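You operate a simulated robot arm through the tools that you are given. There is no shell and no other tool. Be economical: measure what you need, move in short steps, check, and stop when the job is done.

The job below is to be done with a simulated two-armed robot. You get a single attempt, and the scene is never put back.

JOB
Put the cream box in the brown chest and uncover the air slots.
Fine: chest knob to FREE; hold the lid open with one hand, let it shut again; push the silver slider to its stop, off the slots.
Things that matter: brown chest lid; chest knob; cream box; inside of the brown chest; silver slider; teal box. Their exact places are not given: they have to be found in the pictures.

It is judged by the outcome, as a careful person would: the job done as asked, and still so three seconds after it is handed in. It fails if anything else is knocked over, pushed out of place, dropped, spilled or broken. A push-on lid holds only when it is set on centred and level and pressed home; a screw cap is set on level and turned clockwise until tight.

ROBOT AND FRAMES
Two 7-joint arms with two-finger grippers on one trunk, on a base that drives. Base frame: it is fixed to the floor where the robot stands at the start and does not move with it; the origin is under the middle of the robot, x ahead of it, y to its left, z up. Readings come in m, degrees, newtons and seconds.
The left shoulder is at the start at [0.06, 0.123, 0.97], the right one opposite. With the tool pointing down near the work surface each hand reaches from about 0.32 to 0.78 m from the robot's upright axis, wherever it stands, measured 20 degrees to its own side. Places, roughly: brown chest lid [0.6, 0.1, 0.9]; chest knob [0.5, 0, 0.8]; inside of the brown chest [0.6, 0.1, 0.8]; silver slider [0.5, 0.2, 0.8]. Payload 1.47 kg a hand.
Tool frame (each hand has its own): the origin (TCP) lies between the finger pads and is the grasp point; the fingertips stand 0.016 m ahead of it; z points along the fingers, y is the line along which they close. The gripper opens to 0.087 m. The gripper's body begins 0.055 m behind the TCP.
Orientation is that of the tool frame in the base frame, as [roll, pitch, yaw] about the fixed x, y, z axes, in that order (R = Rz(yaw) Ry(pitch) Rx(roll)). With the fingers straight down and closing along the base's y, the tool's x points along the base's -x, its y along +y and its z along -z.

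CONTROLS
- The arms move only by the tool nudge_tool. It takes "left_targets", "right_targets" or both (then of equal length, played together; a hand with none holds still); each is a list of rows, each an object of numbers (a shift or turn left out is 0, a gripper value left out holds the last): "x", "y", "z": the shift along the tool's x, y, z in units of 300 mm (1.0 is 300 mm); "ax", "ay", "az": the turn, a rotation vector about the tool's x, y, z in units of 180 degrees (1.0 is 180 degrees); "claw": the finger opening in mm, from 0 to 87. In form: [{"x": .., "y": .., "z": .., "ax": .., "ay": .., "az": .., "claw": ..}, ...]. A call has 1 to 8 rows; each row is the pose to reach, as a shift and turn from the pose commanded when the call began, along the tool's axes at that moment. A call with a number of a shift or a turn outside -1 to 1 is refused whole. Each row takes 0.2 s and may step no farther than 0.05 m and 8.6 degrees from the row before; otherwise, or with a gripper value out of range, the whole call is refused. A pose out of reach is approached as far as the arm can. The call stops where the force on the tool passes 40 N (or 10 N more than at its start, if that is more) or the arm is blocked; 0.2 s more then pass. The fingers move at their own pace (about 0.153 m/s each) and stop on an object; they squeeze with about 28 N. The grip force told is the motor's: it shows also when the fingers shut on nothing. Time passes only in rows, and 0.2 s behind the last, so rows that repeat a pose let the fingers close. It gives the time, the measured TCP pose, the force on the tool (base axes), the opening and the grip force at its end, in the units of the frame above (readings bear some noise), with the torque about the TCP (base axes, N m) and any sound that the robot's microphone picked up.
- Cameras (640 x 400 px; columns grow to the right, rows downward): "scene" is now at [0.0847, 0.0072, 1.5225]; the picture's right is [0.10, -1.00, 0.00], its down [-0.78, -0.07, -0.63] and it looks along [0.62, 0.06, -0.78] (base axes); focal length 260 px, centre (320, 200). "left" rides on the left gripper at [0.073, -0.012, -0.09] in its tool frame; the picture's right is [0.16, 0.99, 0.00], its down [-0.72, 0.12, -0.68] and it looks along [-0.67, 0.11, 0.73] (tool axes); focal length 247 px, centre (320, 200). "right" rides on the right gripper at [0.073, 0.012, -0.09] in its tool frame; the picture's right is [-0.16, 0.99, 0.00], its down [-0.72, -0.12, -0.68] and it looks along [-0.67, -0.11, 0.73] (tool axes); focal length 247 px, centre (320, 200).
- grab_frame(camera): a new picture of that camera. The clock stands still meanwhile.
- lift_body(by): slides the trunk up (or, below 0, down) by that many m; the arms and the scene camera ride with it, the base frame stays. It gives what a move gives, with no picture.
- steer(legs): drives the robot by 1 to 6 legs, each [ahead, left, turn to the left] in m, m and degrees, along the robot's own axes; the way and the turn of a leg run together, so that a leg with both is an arc; at most 1.5 m and 180 degrees a leg. The arms and the cameras ride along, it lands a little off, and it stops where it bumps. It gives what a move gives.
- pan_tilt(pan, tilt): turns the head with the scene camera to pan (to the left, within 120 degrees either way) and tilt (down, from -29 to 69), counted from straight ahead of the robot. It gives what a move gives.
- locate(camera, pixels): for up to 12 pixels [column, row] of the newest picture of that camera ("zoom" is the newest enlarged one), the place [x, y, z] in the base frame of the surface seen there, good to about 0.002 m. The clock stands still meanwhile.
- inspect(camera, box): a new picture of the part [left, top, right, bottom] of that camera's present view, enlarged. The clock stands still meanwhile.
- job_done(): hands the job in; it is judged then, once.

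Keep the steps short. Do not move on a guess: measure, check each grasp and each placing, and mend mistakes. In all there are 80 turns and 62 pictures (those below and enlarged ones count). Leave the grippers open and the arms clear of the work at the hand-in unless told otherwise, and finish with a single line.

The tools are called as a command line: name --argument value ..., lists and objects as JSON in quotes. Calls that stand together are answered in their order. nudge_tool: Moves the arms, as the interface text tells. Its arguments: {"type":"object","properties":{"left_targets":{"type":"array","items":{"type":"object","properties":{"x":{"type":"number"},"y":{"type":"number"},"z":{"type":"number"},"ax":{"type":"number"},"ay":{"type":"number"},"az":{"type":"number"},"claw":{"type":"number"}}}},"right_targets":{"type":"array","items":{"type":"object","properties":{"x":{"type":"number"},"y":{"type":"number"},"z":{"type":"number"},"ax":{"type":"number"},"ay":{"type":"number"},"az":{"type":"number"},"claw":{"type":"number"}}}}},"required":[]} The other tools are called the same way: lift_body (by) slides the trunk up or down; steer (legs) drives the base; pan_tilt (pan, tilt) turns the head that bears the scene camera; grab_frame (camera) takes a picture; locate (camera, pixels) gives the place of the surface under pixels of a picture; inspect (camera, box) takes an enlarged picture of a part of a camera's view; job_done () hands the job in.

At the start:

```text
time_s: 0.0
left_eef_pos: [0.5648, 0.2773, 1.1306]
left_ee_rot: [180.0, 0.1, -180.0]
left_contact_force: [-0.1, -0.7, 0.6]
left_wrist_torque: [-0.03, -0.01, -0.04]
left_width: 0.0868
left_grasp_force: 0.0
right_eef_pos: [0.4526, -0.103, 1.1343]
right_ee_rot: [180.0, 0.0, 179.9]
right_contact_force: [-0.5, 0.0, -0.1]
right_wrist_torque: [0.0, -0.01, 0.0]
right_width: 0.0871
right_grasp_force: 0.0
trunk travel left (down, up): [-0.125, 0.105]
robot x, y, heading: [-0.0006, -0.0018, -0.2]
head pan, tilt: [5.5, 51.2]
```

scene: 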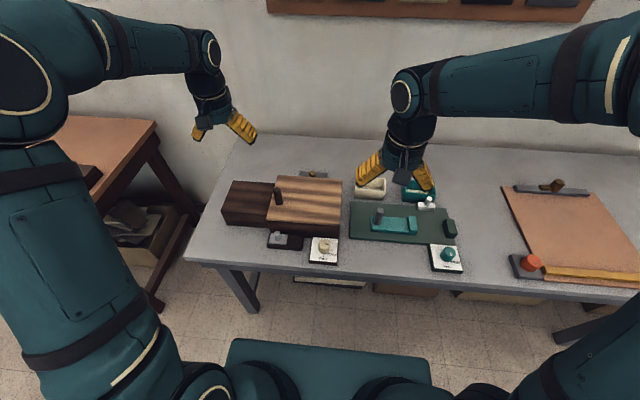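
right: 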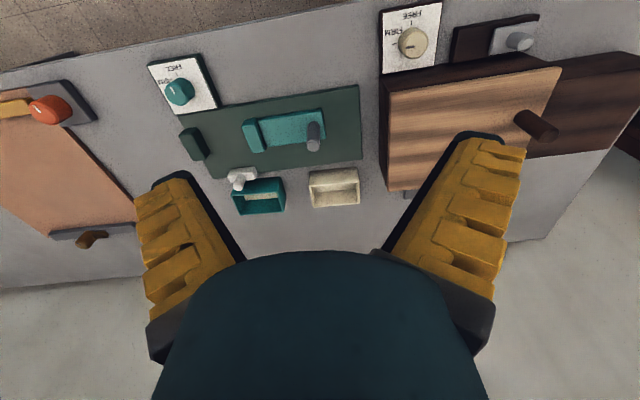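
left: 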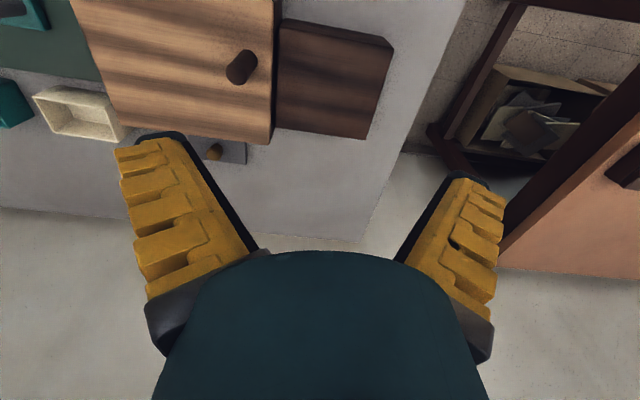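

I see the brown chest at scene (290,205), its knob at (323,248), and the cream box at (370,188). I'll enlarge these areas.

inspect --camera "scene" --box '[210, 160, 350, 270]'

inspect --camera "right" --box '[370, 0, 640, 210]'

```text
3.64 times, centred on (280, 215) of scene
```

zoom: 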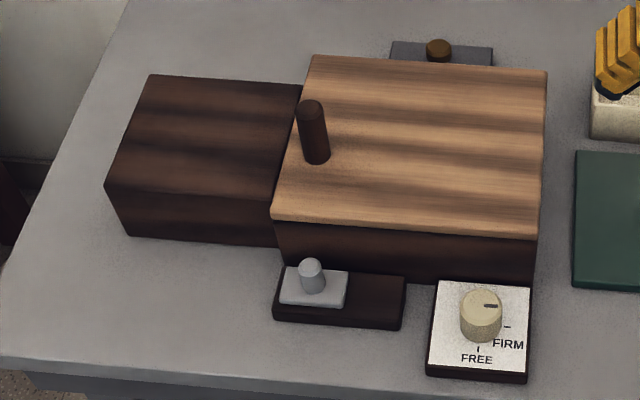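

```text
1.90 times, centred on (505, 105) of right
```

zoom: 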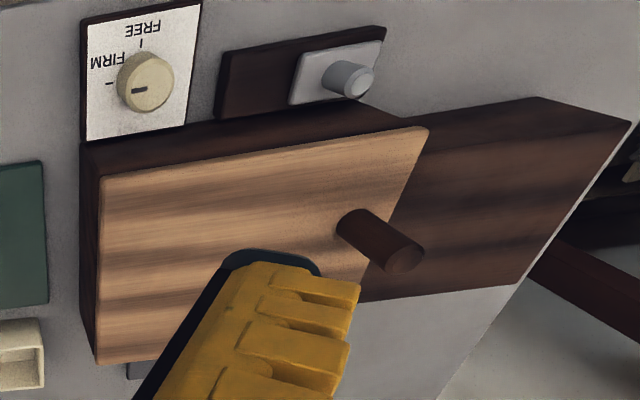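

Now the scene view with measurement: enlarge again in the scene camera so that I can locate points.

inspect --camera "scene" --box '[215, 165, 345, 268]'

```text
3.88 times, centred on (280, 216) of scene
```

zoom: 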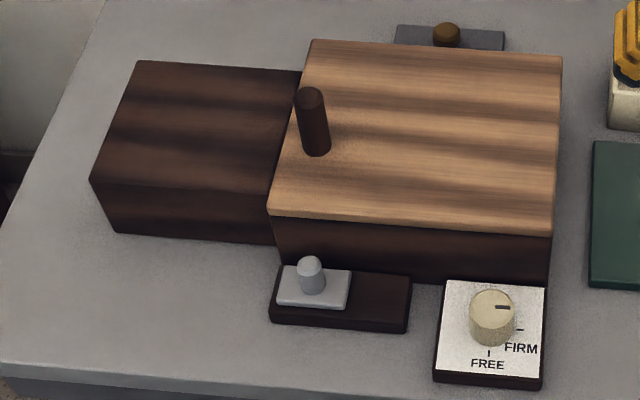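

locate --camera "zoom" --pixels '[[310, 93], [318, 155], [275, 208], [552, 222], [558, 62], [315, 45], [200, 110], [310, 262], [340, 300], [385, 290], [490, 298], [460, 365]]'

locate --camera "scene" --pixels '[[370, 192], [359, 195], [384, 195], [368, 184], [380, 182], [355, 183], [371, 198], [423, 205], [420, 190], [427, 200]]'

inspect --camera "right" --box '[140, 40, 390, 220]'

```text
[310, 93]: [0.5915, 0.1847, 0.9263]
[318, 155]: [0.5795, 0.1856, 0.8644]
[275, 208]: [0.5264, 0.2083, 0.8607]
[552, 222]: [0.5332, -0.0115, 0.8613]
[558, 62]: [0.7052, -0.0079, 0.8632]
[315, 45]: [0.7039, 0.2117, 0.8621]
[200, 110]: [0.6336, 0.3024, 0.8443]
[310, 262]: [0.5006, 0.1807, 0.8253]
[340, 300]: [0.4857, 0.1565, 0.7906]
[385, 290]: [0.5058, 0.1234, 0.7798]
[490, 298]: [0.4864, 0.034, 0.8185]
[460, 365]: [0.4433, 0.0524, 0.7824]
```

```text
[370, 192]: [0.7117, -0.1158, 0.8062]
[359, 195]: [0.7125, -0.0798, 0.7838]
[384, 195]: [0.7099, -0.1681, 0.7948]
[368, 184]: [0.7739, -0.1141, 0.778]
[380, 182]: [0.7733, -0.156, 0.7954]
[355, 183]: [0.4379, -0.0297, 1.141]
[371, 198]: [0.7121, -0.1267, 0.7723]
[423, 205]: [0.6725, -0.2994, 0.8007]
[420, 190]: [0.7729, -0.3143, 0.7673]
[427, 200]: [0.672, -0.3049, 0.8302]
```

```text
2.22 times, centred on (265, 130) of right
```

zoom: 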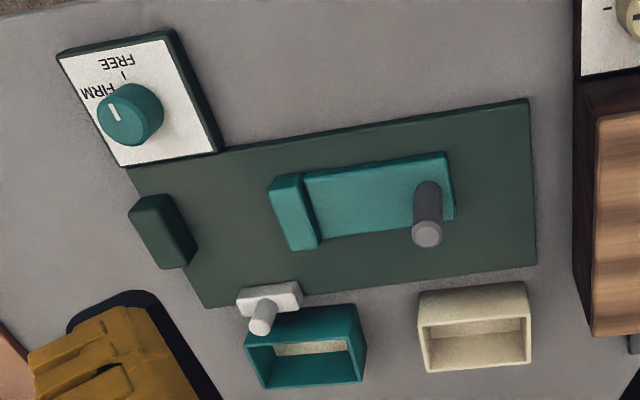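

The chest lid looks like a flat slab with a peg on the left (0.585, 0.185) over a block at 0.844, so it is probably a sliding lid. The chest knob is at (0.486, 0.034), pointing at FIRM. I'll move the right hand above the knob and look closer.

nudge_tool --right_targets '[{"x": -0.02, "y": 0.115, "z": 0.1, "claw": 60}, {"x": -0.05, "y": 0.23, "z": 0.2}, {"x": -0.08, "y": 0.345, "z": 0.3}, {"x": -0.11, "y": 0.457, "z": 0.4}]'

grab_frame --camera "right"

grab_frame --camera "scene"

```text
time_s: 1.0
left_eef_pos: [0.567, 0.2793, 1.1298]
left_ee_rot: [-180.0, 0.1, 180.0]
left_contact_force: [0.6, 0.0, 0.1]
left_wrist_torque: [-0.05, 0.02, -0.02]
left_width: 0.087
left_grasp_force: 0.0
right_eef_pos: [0.4876, 0.031, 1.0129]
right_ee_rot: [-180.0, 0.0, 180.0]
right_contact_force: [0.3, -0.4, -0.3]
right_wrist_torque: [-0.01, -0.02, 0.03]
right_width: 0.0648
right_grasp_force: 2.6
trunk travel left (down, up): [-0.125, 0.105]
robot x, y, heading: [0.0027, -0.0021, 0.1]
head pan, tilt: [5.5, 51.2]
```

```text
54 pictures are left
```

right: 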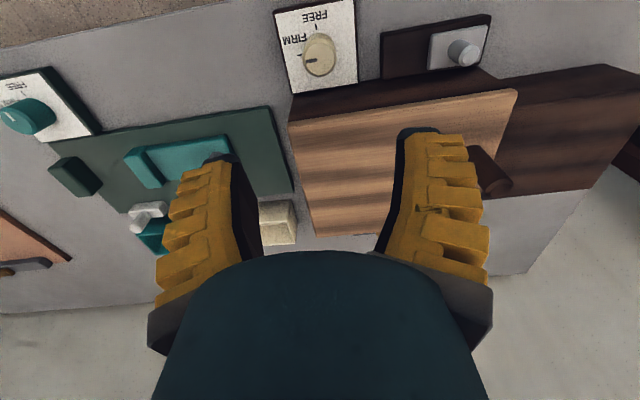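

```text
53 pictures are left
```

scene: 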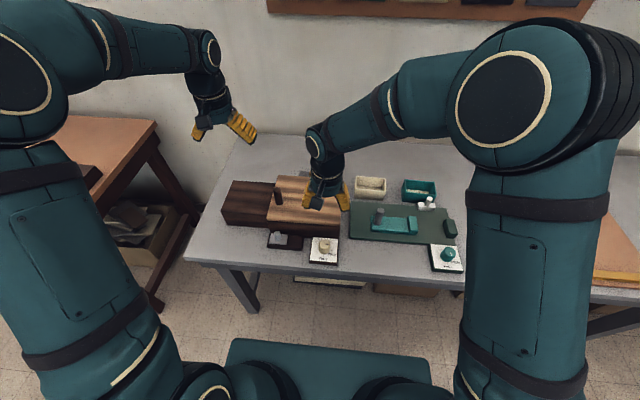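

The view is clear now. I'll enlarge the knob and slider in the right camera, enlarge the cream box in the scene camera, and measure.

inspect --camera "right" --box '[260, 0, 500, 110]'

locate --camera "zoom" --pixels '[[155, 135], [130, 140], [190, 140], [160, 95], [155, 175], [545, 125], [520, 100], [450, 130], [340, 150], [335, 190], [600, 90], [600, 170]]'

inspect --camera "scene" --box '[340, 165, 450, 225]'

locate --camera "zoom" --pixels '[[92, 120], [250, 125], [103, 75], [235, 75], [175, 105], [170, 145], [100, 150], [245, 155], [170, 75], [170, 125], [390, 160], [535, 160]]'

```text
2.67 times, centred on (380, 55) of right
```

zoom: 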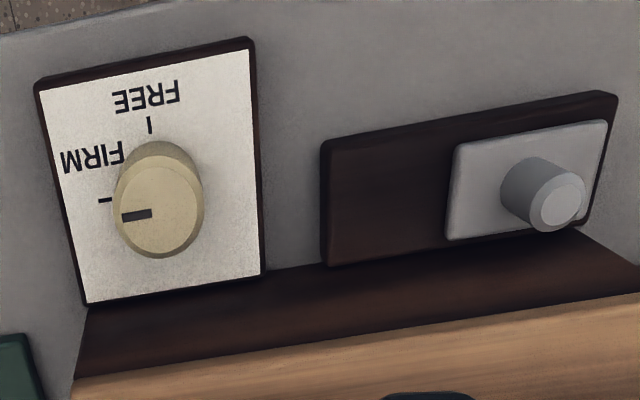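

```text
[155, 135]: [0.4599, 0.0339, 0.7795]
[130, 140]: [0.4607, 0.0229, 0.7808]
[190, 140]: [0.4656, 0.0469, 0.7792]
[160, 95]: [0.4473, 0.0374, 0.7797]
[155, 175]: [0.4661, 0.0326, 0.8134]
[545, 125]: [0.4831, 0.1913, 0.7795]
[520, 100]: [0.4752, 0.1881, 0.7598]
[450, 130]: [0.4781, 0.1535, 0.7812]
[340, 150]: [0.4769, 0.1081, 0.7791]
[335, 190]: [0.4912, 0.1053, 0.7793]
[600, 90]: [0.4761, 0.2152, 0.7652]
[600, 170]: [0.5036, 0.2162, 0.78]
```

```text
5.82 times, centred on (395, 195) of scene
```

zoom: 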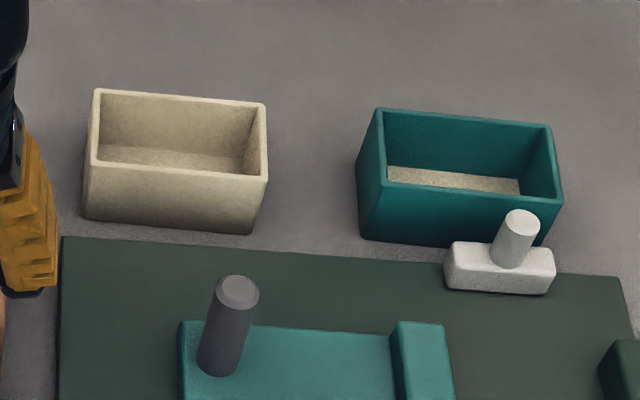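

```text
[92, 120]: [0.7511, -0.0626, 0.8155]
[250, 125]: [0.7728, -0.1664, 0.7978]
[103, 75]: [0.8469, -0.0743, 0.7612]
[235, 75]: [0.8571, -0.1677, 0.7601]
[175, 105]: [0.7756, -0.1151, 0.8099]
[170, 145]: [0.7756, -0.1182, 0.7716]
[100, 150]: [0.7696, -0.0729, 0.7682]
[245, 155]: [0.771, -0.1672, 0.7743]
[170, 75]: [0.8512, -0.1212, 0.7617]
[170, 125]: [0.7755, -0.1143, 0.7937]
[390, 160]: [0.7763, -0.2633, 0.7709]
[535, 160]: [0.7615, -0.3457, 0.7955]
```

The knob axis is about (0.484, 0.034), top at z 0.8185. The tool is at (0.4876, 0.031, 1.013). I'll descend to TCP z 0.815 so the gripper body stays above the lid, then close.

nudge_tool --right_targets '[{"x": 0.012, "y": 0.01, "z": 0.15}, {"x": 0.012, "y": 0.01, "z": 0.3}, {"x": 0.012, "y": 0.01, "z": 0.45}, {"x": 0.012, "y": 0.01, "z": 0.58}, {"x": 0.012, "y": 0.01, "z": 0.66}]'

grab_frame --camera "right"

```text
time_s: 2.2
left_eef_pos: [0.5665, 0.2779, 1.1293]
left_ee_rot: [180.0, 0.0, 180.0]
left_contact_force: [-1.8, 1.0, 0.0]
left_wrist_torque: [0.0, -0.01, 0.03]
left_width: 0.087
left_grasp_force: 0.1
right_eef_pos: [0.4805, 0.0363, 0.8174]
right_ee_rot: [-179.9, 0.0, -180.0]
right_contact_force: [-0.6, -0.2, -0.2]
right_wrist_torque: [0.02, -0.02, 0.0]
right_width: 0.0645
right_grasp_force: 3.1
trunk travel left (down, up): [-0.125, 0.105]
robot x, y, heading: [0.0019, -0.0021, -0.1]
head pan, tilt: [5.5, 51.2]
```

```text
50 pictures are left
```

right: 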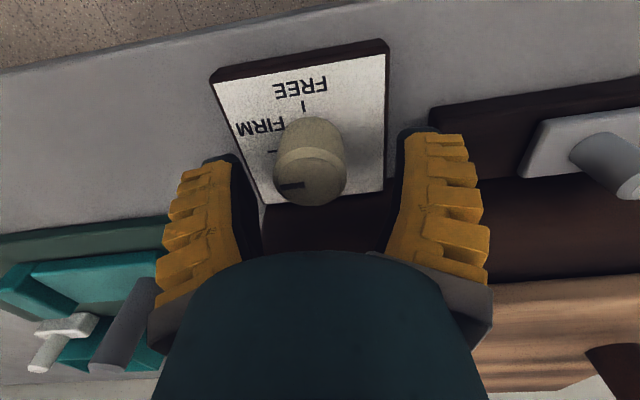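

The knob is between the fingers. I'll check its centre.

locate --camera "right" --pixels '[[310, 178], [280, 180], [343, 182], [310, 155], [310, 203]]'

```text
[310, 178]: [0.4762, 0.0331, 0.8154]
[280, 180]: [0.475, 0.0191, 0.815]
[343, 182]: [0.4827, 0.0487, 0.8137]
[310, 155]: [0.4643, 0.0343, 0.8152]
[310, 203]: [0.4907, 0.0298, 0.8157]
```

The knob centre is about (0.478, 0.034). I'll trim by 3 mm and close.

nudge_tool --right_targets '[{"x": 0.009, "y": -0.007, "z": 0.007}, {"x": 0.009, "y": -0.007, "z": 0.007, "claw": 20}, {"x": 0.009, "y": -0.007, "z": 0.007, "claw": 20}, {"x": 0.009, "y": -0.007, "z": 0.007, "claw": 20}]'

```text
time_s: 3.2
left_eef_pos: [0.565, 0.2772, 1.1291]
left_ee_rot: [179.9, 0.0, -180.0]
left_contact_force: [0.0, 0.1, -0.1]
left_wrist_torque: [0.01, 0.02, 0.03]
left_width: 0.0871
left_grasp_force: 0.0
right_eef_pos: [0.4785, 0.0317, 0.8164]
right_ee_rot: [-179.9, 0.0, 179.9]
right_contact_force: [1.9, -15.5, 6.5]
right_wrist_torque: [-0.11, -0.58, -0.1]
right_width: 0.0291
right_grasp_force: 29.8
trunk travel left (down, up): [-0.125, 0.105]
robot x, y, heading: [0.0004, 0.0035, 0.0]
head pan, tilt: [5.5, 51.2]
```

Gripped at 29 mm with a 15 N side load. I'll trim y by −2.5 mm and turn clockwise in 8° steps.

nudge_tool --right_targets '[{"y": -0.009}, {"y": -0.009, "az": 0.045}, {"y": -0.009, "az": 0.09}, {"y": -0.009, "az": 0.135}, {"y": -0.009, "az": 0.18}, {"y": -0.009, "az": 0.225}, {"y": -0.009, "az": 0.27}]'

```text
time_s: 4.8
left_eef_pos: [0.5647, 0.2795, 1.1312]
left_ee_rot: [-179.9, 0.0, 180.0]
left_contact_force: [-0.6, -0.1, 0.2]
left_wrist_torque: [0.02, 0.0, -0.02]
left_width: 0.0866
left_grasp_force: 0.1
right_eef_pos: [0.4792, 0.0333, 0.8147]
right_ee_rot: [179.8, 0.0, 131.3]
right_contact_force: [2.3, 7.4, 10.7]
right_wrist_torque: [-0.05, -0.14, 0.02]
right_width: 0.0277
right_grasp_force: 29.8
trunk travel left (down, up): [-0.125, 0.105]
robot x, y, heading: [-0.0027, -0.0017, -0.0]
head pan, tilt: [5.5, 51.2]
```

Turned 49° with small forces. Continuing to about 90°.

nudge_tool --right_targets '[{"az": 0.045}, {"az": 0.09}, {"az": 0.135}, {"az": 0.18}, {"az": 0.225}]'

inspect --camera "scene" --box '[215, 165, 345, 268]'

grab_frame --camera "right"

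```text
time_s: 6.0
left_eef_pos: [0.5656, 0.279, 1.1308]
left_ee_rot: [180.0, 0.0, 180.0]
left_contact_force: [0.6, -0.3, -0.2]
left_wrist_torque: [0.03, 0.0, 0.03]
left_width: 0.0872
left_grasp_force: 0.0
right_eef_pos: [0.4803, 0.0325, 0.8136]
right_ee_rot: [179.8, 0.0, 90.8]
right_contact_force: [6.2, 9.0, 17.9]
right_wrist_torque: [-0.09, -0.11, 0.02]
right_width: 0.0273
right_grasp_force: 29.9
trunk travel left (down, up): [-0.125, 0.105]
robot x, y, heading: [-0.0007, 0.0009, 0.1]
head pan, tilt: [5.5, 51.2]
```

```text
3.88 times, centred on (280, 216) of scene
```

zoom: 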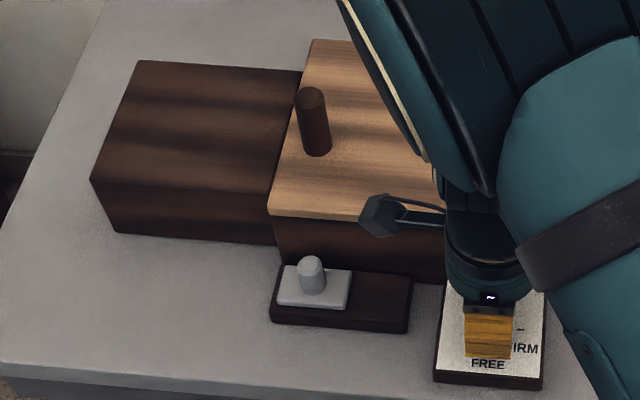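

```text
48 pictures are left
```

right: 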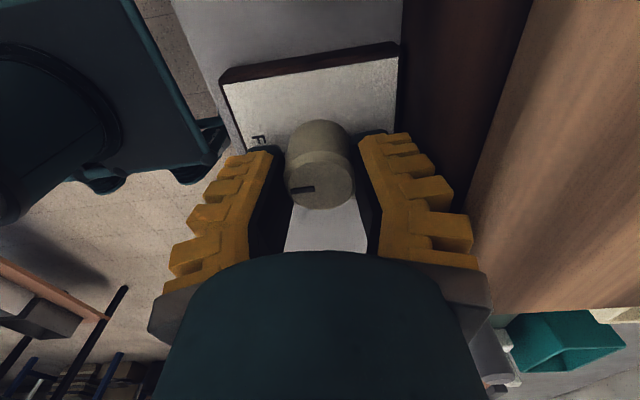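

The pointer turned along with the gripper by 90°. I'll open slightly and lift.

nudge_tool --right_targets '[{"claw": 42}, {"claw": 42}, {"z": -0.1}, {"z": -0.25}, {"z": -0.4}, {"z": -0.55}, {"z": -0.68}]'

inspect --camera "right" --box '[190, 0, 450, 160]'

```text
time_s: 7.6
left_eef_pos: [0.5655, 0.2777, 1.1305]
left_ee_rot: [179.9, 0.1, 180.0]
left_contact_force: [0.8, -0.3, -0.4]
left_wrist_torque: [0.0, 0.0, 0.0]
left_width: 0.0869
left_grasp_force: 0.0
right_eef_pos: [0.4816, 0.0324, 1.0195]
right_ee_rot: [-179.9, 0.0, 90.9]
right_contact_force: [0.5, -0.9, -0.2]
right_wrist_torque: [0.01, 0.01, -0.02]
right_width: 0.0474
right_grasp_force: 3.8
trunk travel left (down, up): [-0.125, 0.105]
robot x, y, heading: [0.0013, -0.0015, 0.0]
head pan, tilt: [5.5, 51.2]
```

```text
2.46 times, centred on (320, 80) of right
```

zoom: 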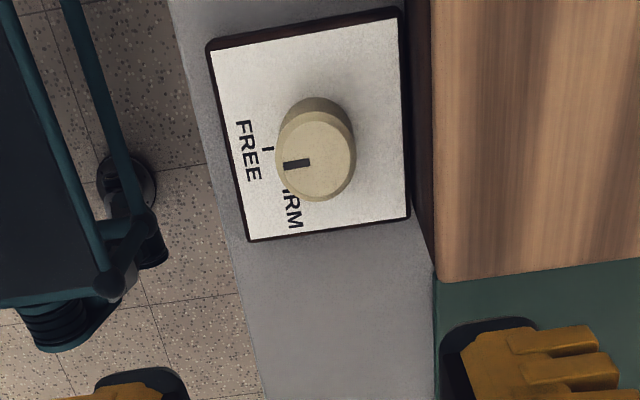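

The knob now points at FREE. Next the right hand, whose fingers now close along x, goes above the cream box near (0.745, -0.118).

nudge_tool --right_targets '[{"x": -0.07, "y": 0.12}, {"x": -0.14, "y": 0.25}, {"x": -0.21, "y": 0.38}, {"x": -0.28, "y": 0.51}, {"x": -0.36, "y": 0.64}, {"x": -0.43, "y": 0.76}, {"x": -0.5, "y": 0.88, "claw": 87}, {"x": -0.5, "y": 0.88, "claw": 87}]'

grab_frame --camera "right"

grab_frame --camera "scene"

```text
time_s: 9.4
left_eef_pos: [0.5648, 0.2774, 1.1305]
left_ee_rot: [-180.0, 0.2, -180.0]
left_contact_force: [1.0, 0.2, 0.5]
left_wrist_torque: [-0.01, -0.01, 0.02]
left_width: 0.0871
left_grasp_force: 0.0
right_eef_pos: [0.7448, -0.1154, 1.0187]
right_ee_rot: [180.0, 0.0, 90.9]
right_contact_force: [0.0, 0.3, 0.3]
right_wrist_torque: [0.02, 0.0, 0.01]
right_width: 0.0871
right_grasp_force: 0.0
trunk travel left (down, up): [-0.125, 0.105]
robot x, y, heading: [0.0022, 0.0041, -0.2]
head pan, tilt: [5.5, 51.2]
```

```text
46 pictures are left
```

right: 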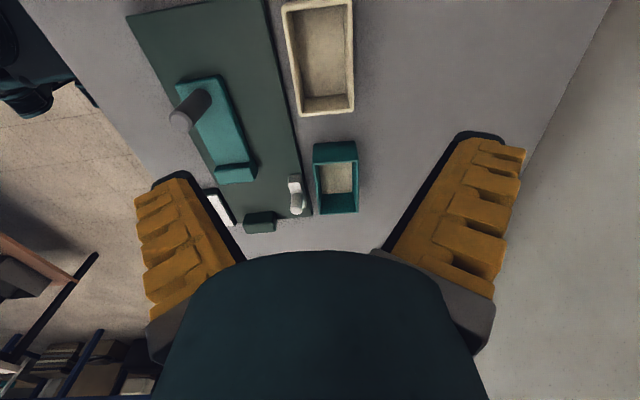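

```text
45 pictures are left
```

scene: 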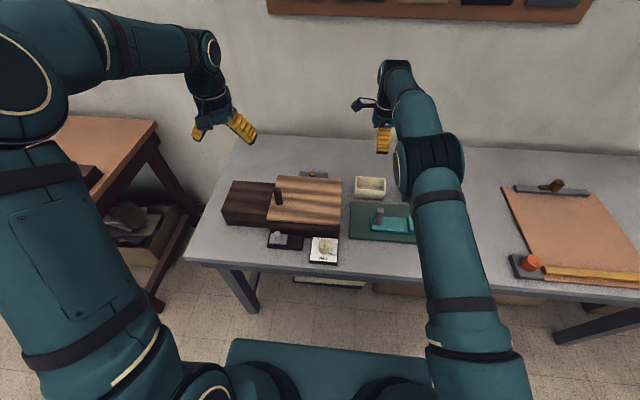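

The cream box is at right picture (320,60). I'll measure its rim.

locate --camera "right" --pixels '[[286, 40], [292, 85], [352, 60], [352, 90], [320, 109], [318, 2], [320, 60], [299, 110], [351, 105], [282, 6]]'

inspect --camera "right" --box '[260, 0, 380, 130]'

locate --camera "zoom" --pixels '[[82, 60], [98, 200], [283, 200], [285, 60], [200, 335], [180, 10], [190, 180], [108, 330], [275, 330]]'

```text
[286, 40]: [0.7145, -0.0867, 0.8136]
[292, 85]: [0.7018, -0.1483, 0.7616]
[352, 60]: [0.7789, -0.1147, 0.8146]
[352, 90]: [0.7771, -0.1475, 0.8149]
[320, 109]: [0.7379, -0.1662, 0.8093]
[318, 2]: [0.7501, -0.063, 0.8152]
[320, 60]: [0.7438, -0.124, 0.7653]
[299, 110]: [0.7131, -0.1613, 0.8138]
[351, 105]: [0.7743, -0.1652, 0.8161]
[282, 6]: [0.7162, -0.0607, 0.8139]
```

```text
3.08 times, centred on (320, 65) of right
```

zoom: 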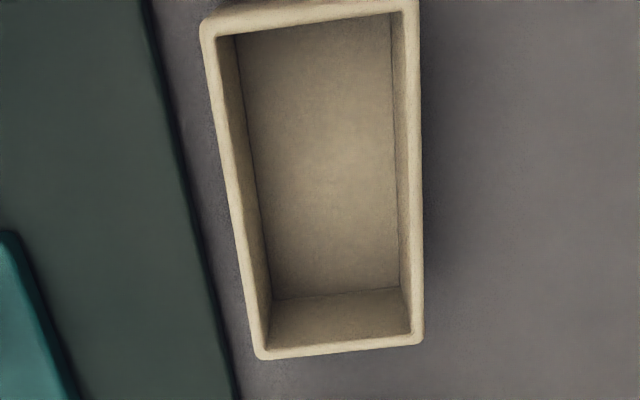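

```text
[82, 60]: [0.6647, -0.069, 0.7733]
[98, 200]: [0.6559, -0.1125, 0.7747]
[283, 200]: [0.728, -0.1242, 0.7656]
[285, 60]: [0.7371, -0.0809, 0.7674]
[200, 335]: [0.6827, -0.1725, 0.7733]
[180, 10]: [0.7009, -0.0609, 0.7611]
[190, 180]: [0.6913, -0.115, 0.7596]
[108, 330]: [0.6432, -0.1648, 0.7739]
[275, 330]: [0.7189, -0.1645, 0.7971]
```

The cream box is open on top: centre (0.746, −0.113), rim z 0.815, 68 mm wide along x. Before picking it up I'll open the lid. The left hand goes above the peg at (0.590, 0.185) and I check there.

nudge_tool --left_targets '[{"x": -0.021, "y": -0.077, "z": 0.11, "claw": 60}, {"x": -0.042, "y": -0.154, "z": 0.22}, {"x": -0.063, "y": -0.23, "z": 0.33}, {"x": -0.083, "y": -0.307, "z": 0.43}]'

grab_frame --camera "left"

```text
time_s: 10.4
left_eef_pos: [0.5884, 0.1839, 1.0038]
left_ee_rot: [180.0, 0.0, 179.9]
left_contact_force: [-0.2, 0.8, -0.3]
left_wrist_torque: [-0.01, 0.02, -0.04]
left_width: 0.0644
left_grasp_force: 3.7
right_eef_pos: [0.7478, -0.116, 1.0177]
right_ee_rot: [179.9, 0.0, 90.9]
right_contact_force: [0.9, -0.2, 0.5]
right_wrist_torque: [-0.02, 0.02, 0.03]
right_width: 0.0871
right_grasp_force: 0.1
trunk travel left (down, up): [-0.125, 0.105]
robot x, y, heading: [0.003, 0.0011, -0.1]
head pan, tilt: [5.5, 51.2]
```

```text
43 pictures are left
```

left: 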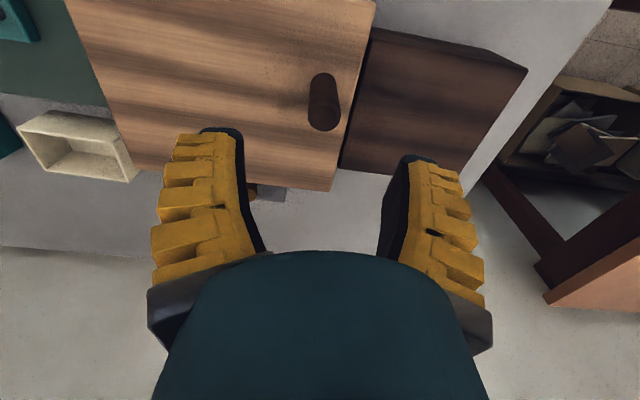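

locate --camera "left" --pixels '[[323, 115], [310, 116], [338, 116], [323, 128], [323, 75], [340, 188], [375, 10], [360, 150], [524, 72], [455, 178], [285, 199], [252, 191]]'

```text
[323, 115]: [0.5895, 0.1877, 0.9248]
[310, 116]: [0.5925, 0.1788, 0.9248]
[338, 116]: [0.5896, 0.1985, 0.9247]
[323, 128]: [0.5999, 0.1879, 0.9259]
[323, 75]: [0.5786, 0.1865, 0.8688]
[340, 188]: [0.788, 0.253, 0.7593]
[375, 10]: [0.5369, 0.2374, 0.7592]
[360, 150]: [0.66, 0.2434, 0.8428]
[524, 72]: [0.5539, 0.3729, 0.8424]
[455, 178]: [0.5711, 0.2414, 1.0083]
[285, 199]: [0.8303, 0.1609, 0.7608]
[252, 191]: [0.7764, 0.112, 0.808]
```

Peg axis (0.590, 0.188), top 0.925. I'll descend to TCP z 0.900 and close on it.

nudge_tool --left_targets '[{"x": -0.005, "y": 0.012, "z": 0.14}, {"x": -0.005, "y": 0.012, "z": 0.26}, {"x": -0.005, "y": 0.012, "z": 0.345}, {"x": -0.005, "y": 0.012, "z": 0.345, "claw": 12}, {"x": -0.005, "y": 0.012, "z": 0.345, "claw": 12}, {"x": -0.005, "y": 0.012, "z": 0.345, "claw": 12}]'

```text
time_s: 11.8
left_eef_pos: [0.5896, 0.1881, 0.8988]
left_ee_rot: [-180.0, 0.0, 180.0]
left_contact_force: [0.6, -5.1, -2.0]
left_wrist_torque: [-0.01, -0.07, 0.01]
left_width: 0.0213
left_grasp_force: 7.4
right_eef_pos: [0.7457, -0.1162, 1.0178]
right_ee_rot: [180.0, 0.1, 90.9]
right_contact_force: [-0.1, -0.3, -0.1]
right_wrist_torque: [0.0, -0.01, -0.02]
right_width: 0.0869
right_grasp_force: 0.0
trunk travel left (down, up): [-0.125, 0.105]
robot x, y, heading: [0.0001, 0.002, 0.1]
head pan, tilt: [5.5, 51.2]
```

The peg is gripped (21 mm). I'll try a short slide of 20 mm to the left (+y).

nudge_tool --left_targets '[{"y": 0.02}, {"y": 0.045}, {"y": 0.07}]'

inspect --camera "scene" --box '[215, 145, 345, 268]'

```text
time_s: 12.6
left_eef_pos: [0.5913, 0.2092, 0.8977]
left_ee_rot: [-180.0, 0.0, 180.0]
left_contact_force: [-3.7, -6.2, 2.7]
left_wrist_torque: [-0.09, 0.04, -0.01]
left_width: 0.0218
left_grasp_force: 8.2
right_eef_pos: [0.7468, -0.116, 1.0182]
right_ee_rot: [180.0, 0.0, 90.9]
right_contact_force: [0.6, -0.2, 0.4]
right_wrist_torque: [-0.01, 0.03, -0.02]
right_width: 0.0869
right_grasp_force: 0.0
trunk travel left (down, up): [-0.125, 0.105]
robot x, y, heading: [-0.0004, 0.0026, 0.0]
head pan, tilt: [5.5, 51.2]
```

```text
3.25 times, centred on (280, 206) of scene
```

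zoom: 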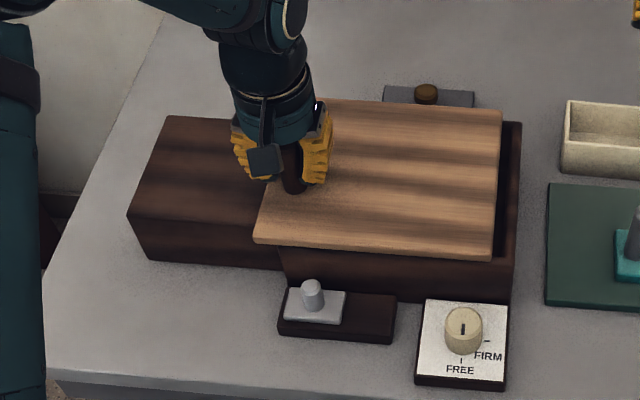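

The lid slides left with only 6 N. I'll continue another 140 mm.

nudge_tool --left_targets '[{"y": 0.08}, {"y": 0.16}, {"y": 0.24}, {"y": 0.32}, {"y": 0.4}, {"y": 0.47}]'

inspect --camera "scene" --box '[195, 145, 355, 268]'

```text
time_s: 14.0
left_eef_pos: [0.5934, 0.3536, 0.8976]
left_ee_rot: [-179.9, 0.0, 180.0]
left_contact_force: [-2.9, -9.2, 0.3]
left_wrist_torque: [-0.04, 0.11, -0.03]
left_width: 0.0238
left_grasp_force: 9.7
right_eef_pos: [0.7453, -0.1146, 1.0185]
right_ee_rot: [-180.0, 0.0, 90.9]
right_contact_force: [-0.3, -0.1, 0.1]
right_wrist_torque: [-0.05, 0.02, -0.01]
right_width: 0.0871
right_grasp_force: 0.1
trunk travel left (down, up): [-0.125, 0.105]
robot x, y, heading: [-0.0006, -0.0, -0.1]
head pan, tilt: [5.5, 51.2]
```

```text
3.25 times, centred on (275, 206) of scene
```

zoom: 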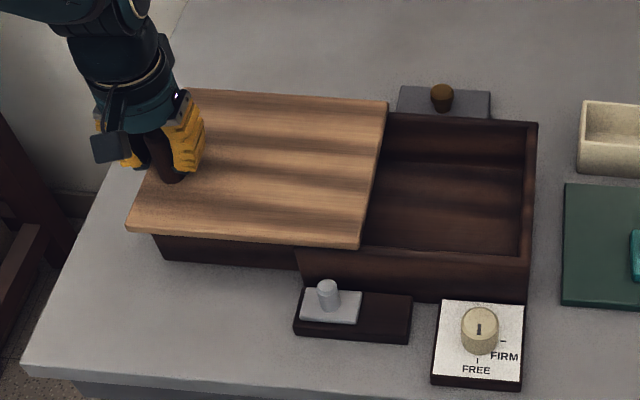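

The chest is open and the interior is visible. I'll measure the opening.

locate --camera "zoom" --pixels '[[450, 210], [525, 170], [516, 170], [420, 252], [440, 120], [440, 130], [375, 180], [360, 246], [450, 165], [510, 250], [385, 235], [519, 240]]'

```text
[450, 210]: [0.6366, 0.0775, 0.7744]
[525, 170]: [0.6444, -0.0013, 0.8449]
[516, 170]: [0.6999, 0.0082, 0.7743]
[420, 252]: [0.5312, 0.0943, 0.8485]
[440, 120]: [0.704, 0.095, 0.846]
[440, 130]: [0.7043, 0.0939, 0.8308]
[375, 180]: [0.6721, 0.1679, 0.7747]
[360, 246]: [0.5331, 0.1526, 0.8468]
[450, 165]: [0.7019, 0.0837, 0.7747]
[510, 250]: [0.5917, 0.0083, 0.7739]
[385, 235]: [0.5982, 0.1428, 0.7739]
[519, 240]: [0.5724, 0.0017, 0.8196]
```

Interior: x 0.537–0.700, y 0.006–0.156, floor 0.774; the box fits at (0.618, 0.078). With the left hand holding the lid, the right hand descends over the cream box.

nudge_tool --right_targets '[{"x": 0.006, "z": 0.15}, {"x": 0.006, "z": 0.3}, {"x": 0.006, "z": 0.45}, {"x": 0.006, "z": 0.57}]'

grab_frame --camera "right"

inspect --camera "scene" --box '[315, 140, 445, 225]'

```text
time_s: 15.0
left_eef_pos: [0.5928, 0.3521, 0.8978]
left_ee_rot: [179.9, 0.1, 179.9]
left_contact_force: [-0.1, -9.2, -0.2]
left_wrist_torque: [-0.03, 0.14, 0.05]
left_width: 0.0232
left_grasp_force: 9.3
right_eef_pos: [0.7468, -0.1147, 0.8465]
right_ee_rot: [180.0, -0.2, 90.9]
right_contact_force: [-0.4, -1.2, 0.2]
right_wrist_torque: [-0.04, 0.01, 0.0]
right_width: 0.0871
right_grasp_force: 0.1
trunk travel left (down, up): [-0.125, 0.105]
robot x, y, heading: [0.0021, -0.0011, 0.2]
head pan, tilt: [5.5, 51.2]
```

```text
40 pictures are left
```

right: 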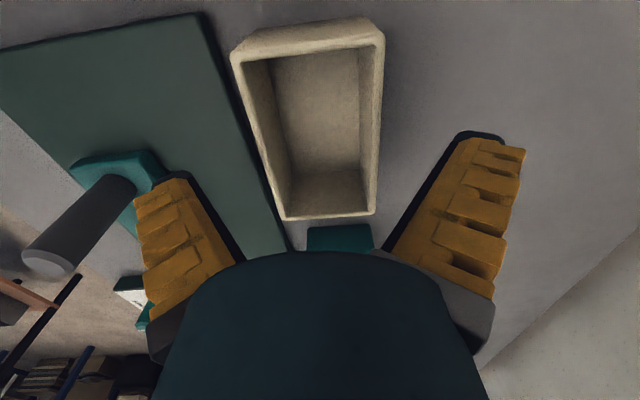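

```text
4.71 times, centred on (380, 182) of scene
```

zoom: 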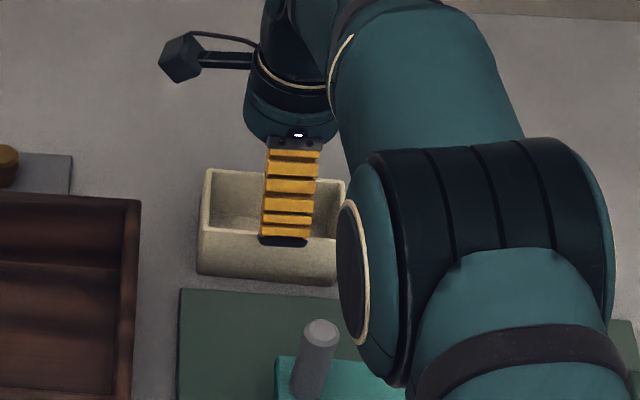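

The box rim is visible between the fingers. I'll check centring along x.

locate --camera "right" --pixels '[[272, 175], [377, 175], [255, 110], [381, 100], [330, 214], [315, 38], [245, 75]]'

```text
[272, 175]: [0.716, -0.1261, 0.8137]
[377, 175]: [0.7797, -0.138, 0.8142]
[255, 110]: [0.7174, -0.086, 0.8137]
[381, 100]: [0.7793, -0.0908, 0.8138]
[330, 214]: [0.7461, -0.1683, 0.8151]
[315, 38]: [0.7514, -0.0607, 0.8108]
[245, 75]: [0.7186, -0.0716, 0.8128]
```

Centred within 1 mm. Down to TCP z 0.802 and close.

nudge_tool --right_targets '[{"y": 0.003, "z": 0.08}, {"y": 0.003, "z": 0.148}, {"y": 0.003, "z": 0.148, "claw": 50}, {"y": 0.003, "z": 0.148, "claw": 50}, {"y": 0.003, "z": 0.148, "claw": 50}]'

```text
time_s: 16.2
left_eef_pos: [0.5938, 0.352, 0.8982]
left_ee_rot: [180.0, 0.0, 180.0]
left_contact_force: [-1.8, -9.8, 0.3]
left_wrist_torque: [-0.09, 0.03, 0.03]
left_width: 0.0235
left_grasp_force: 9.4
right_eef_pos: [0.7471, -0.1127, 0.8026]
right_ee_rot: [-180.0, 0.1, 90.9]
right_contact_force: [-0.8, -0.9, 1.8]
right_wrist_torque: [-0.03, -0.05, -0.01]
right_width: 0.0698
right_grasp_force: 28.2
trunk travel left (down, up): [-0.125, 0.105]
robot x, y, heading: [0.0013, -0.0005, 0.0]
head pan, tilt: [5.5, 51.2]
```

The box is gripped at 69.8 mm with 28 N. I'll lift it to about z 0.97 and check.

nudge_tool --right_targets '[{"z": -0.05}, {"z": -0.15}, {"z": -0.3}, {"z": -0.45}, {"z": -0.55}]'

grab_frame --camera "right"

```text
time_s: 17.4
left_eef_pos: [0.5935, 0.353, 0.899]
left_ee_rot: [180.0, 0.0, -180.0]
left_contact_force: [-3.0, -9.6, 1.9]
left_wrist_torque: [-0.1, -0.03, 0.05]
left_width: 0.0237
left_grasp_force: 9.4
right_eef_pos: [0.7461, -0.1115, 0.9675]
right_ee_rot: [-180.0, -0.1, 90.9]
right_contact_force: [0.5, 0.2, -0.7]
right_wrist_torque: [0.0, -0.02, 0.0]
right_width: 0.0693
right_grasp_force: 27.9
trunk travel left (down, up): [-0.125, 0.105]
robot x, y, heading: [0.0007, 0.0036, -0.2]
head pan, tilt: [5.5, 51.2]
```

```text
38 pictures are left
```

right: 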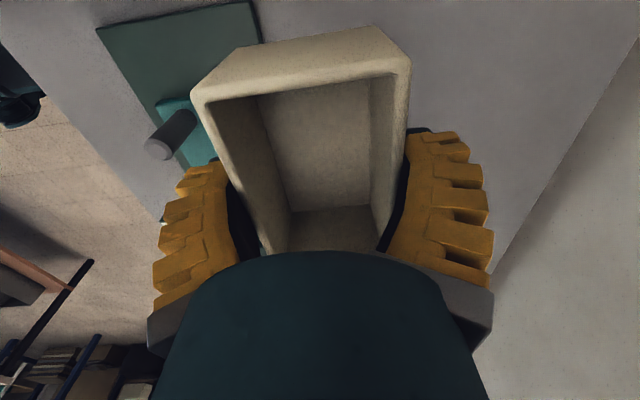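

The box is held level. I'll carry it over the opening to (0.618, 0.079).

nudge_tool --right_targets '[{"x": 0.107, "y": -0.07}, {"x": 0.215, "y": -0.14}, {"x": 0.322, "y": -0.209}, {"x": 0.43, "y": -0.278}, {"x": 0.537, "y": -0.348}, {"x": 0.645, "y": -0.417}, {"x": 0.645, "y": -0.417}]'

grab_frame --camera "right"

inspect --camera "scene" --box '[195, 105, 395, 268]'

```text
time_s: 19.0
left_eef_pos: [0.5927, 0.352, 0.8981]
left_ee_rot: [180.0, -0.2, -180.0]
left_contact_force: [-2.2, -9.9, 0.4]
left_wrist_torque: [-0.04, 0.0, 0.02]
left_width: 0.0236
left_grasp_force: 9.1
right_eef_pos: [0.6184, 0.0781, 0.9672]
right_ee_rot: [179.9, -0.1, 90.8]
right_contact_force: [-0.8, 0.1, -0.6]
right_wrist_torque: [-0.01, -0.01, -0.02]
right_width: 0.0695
right_grasp_force: 27.4
trunk travel left (down, up): [-0.125, 0.105]
robot x, y, heading: [0.0014, 0.0006, -0.2]
head pan, tilt: [5.5, 51.2]
```

```text
37 pictures are left
```

right: 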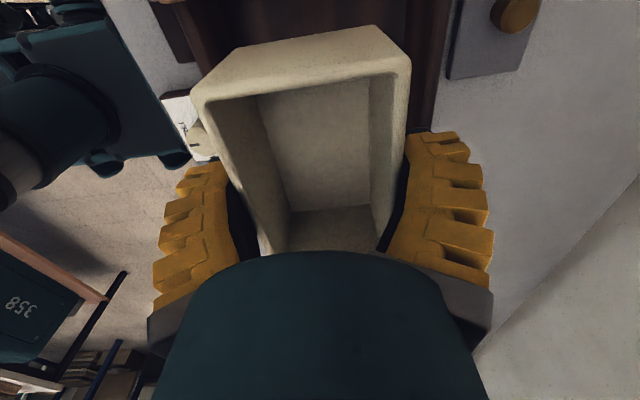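

```text
2.45 times, centred on (295, 186) of scene
```

zoom: 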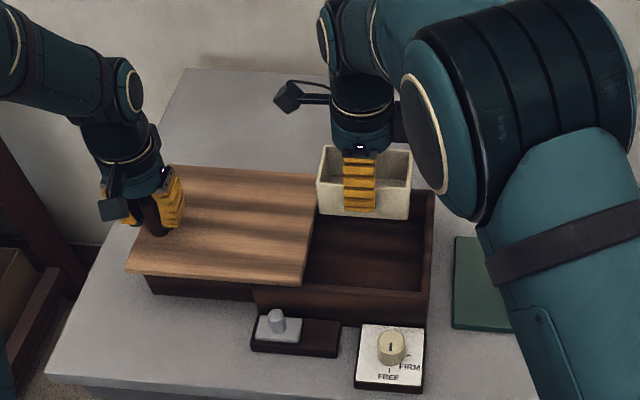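

Box sits over the opening, with about 2 cm clearance each side. I'll lower in steps to about 3 mm above the floor.

nudge_tool --right_targets '[{"z": 0.1}, {"z": 0.2}, {"z": 0.3}, {"z": 0.4}, {"z": 0.47}, {"z": 0.495}]'

inspect --camera "scene" --box '[195, 145, 355, 268]'

```text
time_s: 20.4
left_eef_pos: [0.5925, 0.3522, 0.8986]
left_ee_rot: [-180.0, 0.0, 179.9]
left_contact_force: [-2.7, -8.6, 0.4]
left_wrist_torque: [-0.11, 0.02, 0.02]
left_width: 0.0236
left_grasp_force: 9.3
right_eef_pos: [0.6205, 0.0781, 0.8194]
right_ee_rot: [-180.0, -0.2, 90.9]
right_contact_force: [-0.3, -0.3, -0.6]
right_wrist_torque: [0.01, -0.01, -0.02]
right_width: 0.0692
right_grasp_force: 27.9
trunk travel left (down, up): [-0.125, 0.105]
robot x, y, heading: [0.0005, 0.0001, -0.4]
head pan, tilt: [5.5, 51.2]
```

```text
3.25 times, centred on (275, 206) of scene
```

zoom: 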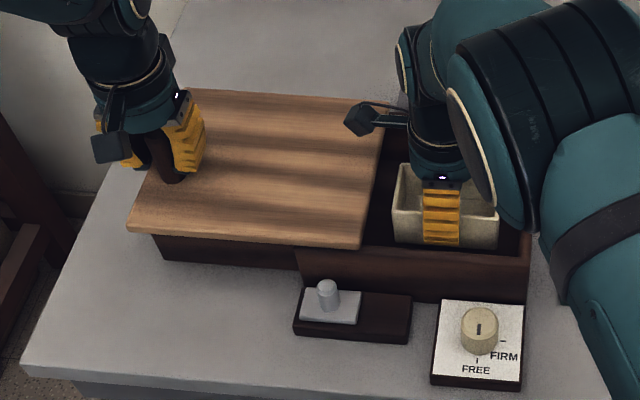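

No contact yet; 4 mm more to touch the floor.

nudge_tool --right_targets '[{"z": 0.006}, {"z": 0.012}, {"z": 0.016}]'

```text
time_s: 21.2
left_eef_pos: [0.5916, 0.3526, 0.8977]
left_ee_rot: [180.0, 0.0, 179.9]
left_contact_force: [-3.6, -9.9, 1.7]
left_wrist_torque: [-0.08, 0.07, 0.03]
left_width: 0.0239
left_grasp_force: 9.1
right_eef_pos: [0.6203, 0.0794, 0.8143]
right_ee_rot: [-180.0, -0.1, 90.8]
right_contact_force: [-0.4, 0.7, -1.4]
right_wrist_torque: [0.05, 0.03, -0.02]
right_width: 0.069
right_grasp_force: 27.7
trunk travel left (down, up): [-0.125, 0.105]
robot x, y, heading: [0.0005, 0.0008, 0.2]
head pan, tilt: [5.5, 51.2]
```

Still nearly free. I'll go 1 mm at a time to feel the floor.

nudge_tool --right_targets '[{"z": 0.004}, {"z": 0.008}, {"z": 0.008}]'

```text
time_s: 22.0
left_eef_pos: [0.592, 0.3528, 0.8992]
left_ee_rot: [180.0, 0.1, -180.0]
left_contact_force: [0.4, -8.0, -3.1]
left_wrist_torque: [-0.03, 0.05, 0.03]
left_width: 0.0231
left_grasp_force: 9.3
right_eef_pos: [0.6198, 0.0783, 0.8144]
right_ee_rot: [179.8, -0.1, 90.9]
right_contact_force: [-1.7, -2.0, 19.7]
right_wrist_torque: [-0.28, 0.11, -0.07]
right_width: 0.0693
right_grasp_force: 27.8
trunk travel left (down, up): [-0.125, 0.105]
robot x, y, heading: [0.0003, 0.0039, 0.0]
head pan, tilt: [5.5, 51.2]
```

The box is on the floor (20 N upward). I'll release, then lift straight up.

nudge_tool --right_targets '[{"z": -0.005, "claw": 85}, {"z": -0.005, "claw": 85}, {"z": -0.05, "claw": 85}, {"z": -0.2}, {"z": -0.35}, {"z": -0.5}, {"z": -0.62}]'

grab_frame --camera "right"

```text
time_s: 23.6
left_eef_pos: [0.5924, 0.3529, 0.8977]
left_ee_rot: [-179.8, 0.0, 180.0]
left_contact_force: [-6.1, -10.7, 1.6]
left_wrist_torque: [-0.11, 0.0, 0.0]
left_width: 0.0232
left_grasp_force: 9.0
right_eef_pos: [0.6183, 0.0778, 0.9972]
right_ee_rot: [-180.0, 0.0, 90.8]
right_contact_force: [0.4, 0.3, -1.3]
right_wrist_torque: [0.02, 0.0, -0.01]
right_width: 0.0857
right_grasp_force: 0.2
trunk travel left (down, up): [-0.125, 0.105]
robot x, y, heading: [-0.0007, 0.0007, -0.1]
head pan, tilt: [5.5, 51.2]
```

```text
34 pictures are left
```

right: 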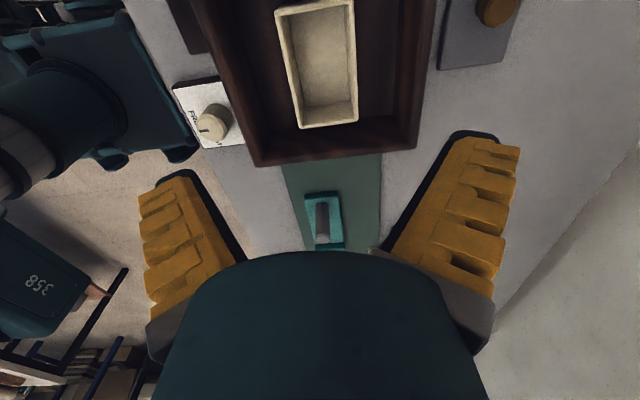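

The box sits inside, free. I'll move the right hand aside while the left guides the lid gently back toward closed.

nudge_tool --right_targets '[{"x": -0.08, "y": -0.06}, {"x": -0.16, "y": -0.12}, {"x": -0.24, "y": -0.18}, {"x": -0.32, "y": -0.24}, {"x": -0.4, "y": -0.3}, {"x": -0.48, "y": -0.36}]' --left_targets '[{"y": -0.08}, {"y": -0.16}, {"y": -0.24}, {"y": -0.32}, {"y": -0.4}, {"y": -0.48}]'

inspect --camera "scene" --box '[195, 145, 355, 268]'

```text
time_s: 25.0
left_eef_pos: [0.5917, 0.2034, 0.8981]
left_ee_rot: [180.0, -0.1, 179.9]
left_contact_force: [-4.3, -6.1, 2.8]
left_wrist_torque: [0.06, 0.63, -0.03]
left_width: 0.0163
left_grasp_force: 29.7
right_eef_pos: [0.5135, -0.0692, 0.9966]
right_ee_rot: [179.9, -0.1, 90.9]
right_contact_force: [0.2, -0.4, -0.3]
right_wrist_torque: [0.01, -0.02, 0.04]
right_width: 0.0856
right_grasp_force: 0.3
trunk travel left (down, up): [-0.125, 0.105]
robot x, y, heading: [-0.0002, 0.0034, -0.1]
head pan, tilt: [5.5, 51.2]
```

```text
3.25 times, centred on (275, 206) of scene
```

zoom: 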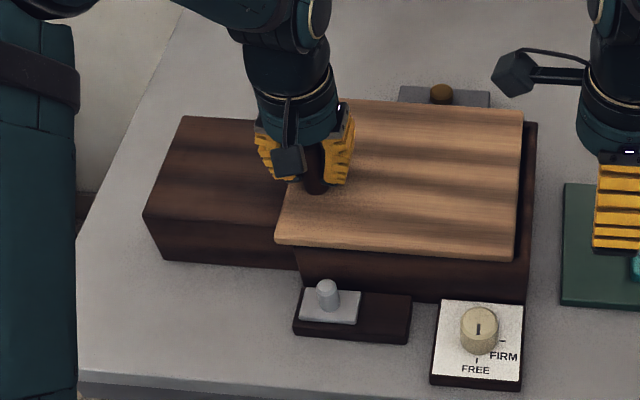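

The lid is 15 mm short of shut. I'll ease it home.

nudge_tool --left_targets '[{"y": -0.025}, {"y": -0.05}, {"y": -0.055}]'

grab_frame --camera "left"

```text
time_s: 25.8
left_eef_pos: [0.5917, 0.1895, 0.8981]
left_ee_rot: [-180.0, 0.0, -180.0]
left_contact_force: [-6.3, -4.5, -1.8]
left_wrist_torque: [-0.02, 0.55, 0.04]
left_width: 0.0153
left_grasp_force: 30.5
right_eef_pos: [0.5129, -0.0678, 0.9974]
right_ee_rot: [179.9, -0.1, 90.9]
right_contact_force: [-0.6, 0.4, 0.1]
right_wrist_torque: [-0.01, -0.02, -0.01]
right_width: 0.0855
right_grasp_force: 0.0
trunk travel left (down, up): [-0.125, 0.105]
robot x, y, heading: [-0.0004, 0.0022, 0.2]
head pan, tilt: [5.5, 51.2]
```

```text
32 pictures are left
```

left: 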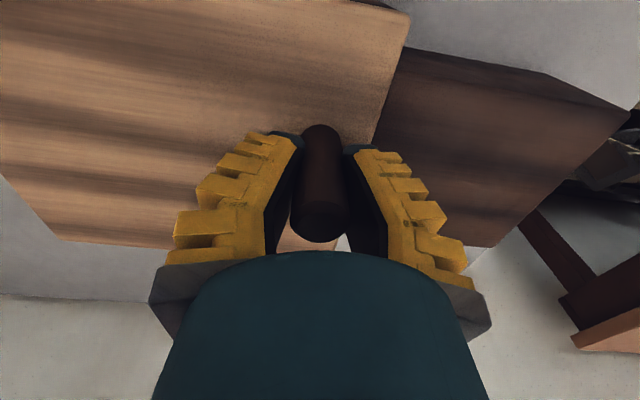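

Now I release the peg and lift the left hand clear, then check the lid.

nudge_tool --left_targets '[{"claw": 60}, {"claw": 60}, {"z": -0.1}, {"z": -0.24}, {"z": -0.36}]'

inspect --camera "scene" --box '[195, 145, 355, 268]'

locate --camera "zoom" --pixels '[[520, 255], [525, 115], [290, 240], [318, 186]]'

```text
time_s: 27.0
left_eef_pos: [0.5925, 0.1884, 1.0058]
left_ee_rot: [-179.9, 0.0, 179.9]
left_contact_force: [1.0, -0.7, 0.6]
left_wrist_torque: [-0.01, -0.01, -0.02]
left_width: 0.0647
left_grasp_force: 3.0
right_eef_pos: [0.5131, -0.068, 0.9957]
right_ee_rot: [180.0, 0.0, 91.0]
right_contact_force: [0.3, 0.9, 0.3]
right_wrist_torque: [-0.03, 0.02, -0.01]
right_width: 0.0856
right_grasp_force: 0.4
trunk travel left (down, up): [-0.125, 0.105]
robot x, y, heading: [0.0008, 0.0025, 0.1]
head pan, tilt: [5.5, 51.2]
```

```text
3.25 times, centred on (275, 206) of scene
```

zoom: 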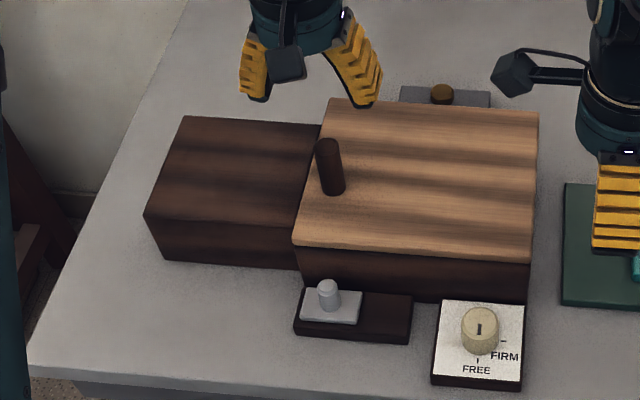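

```text
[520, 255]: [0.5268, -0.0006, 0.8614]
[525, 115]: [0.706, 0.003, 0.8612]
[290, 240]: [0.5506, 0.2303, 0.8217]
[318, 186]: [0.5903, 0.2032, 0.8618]
```

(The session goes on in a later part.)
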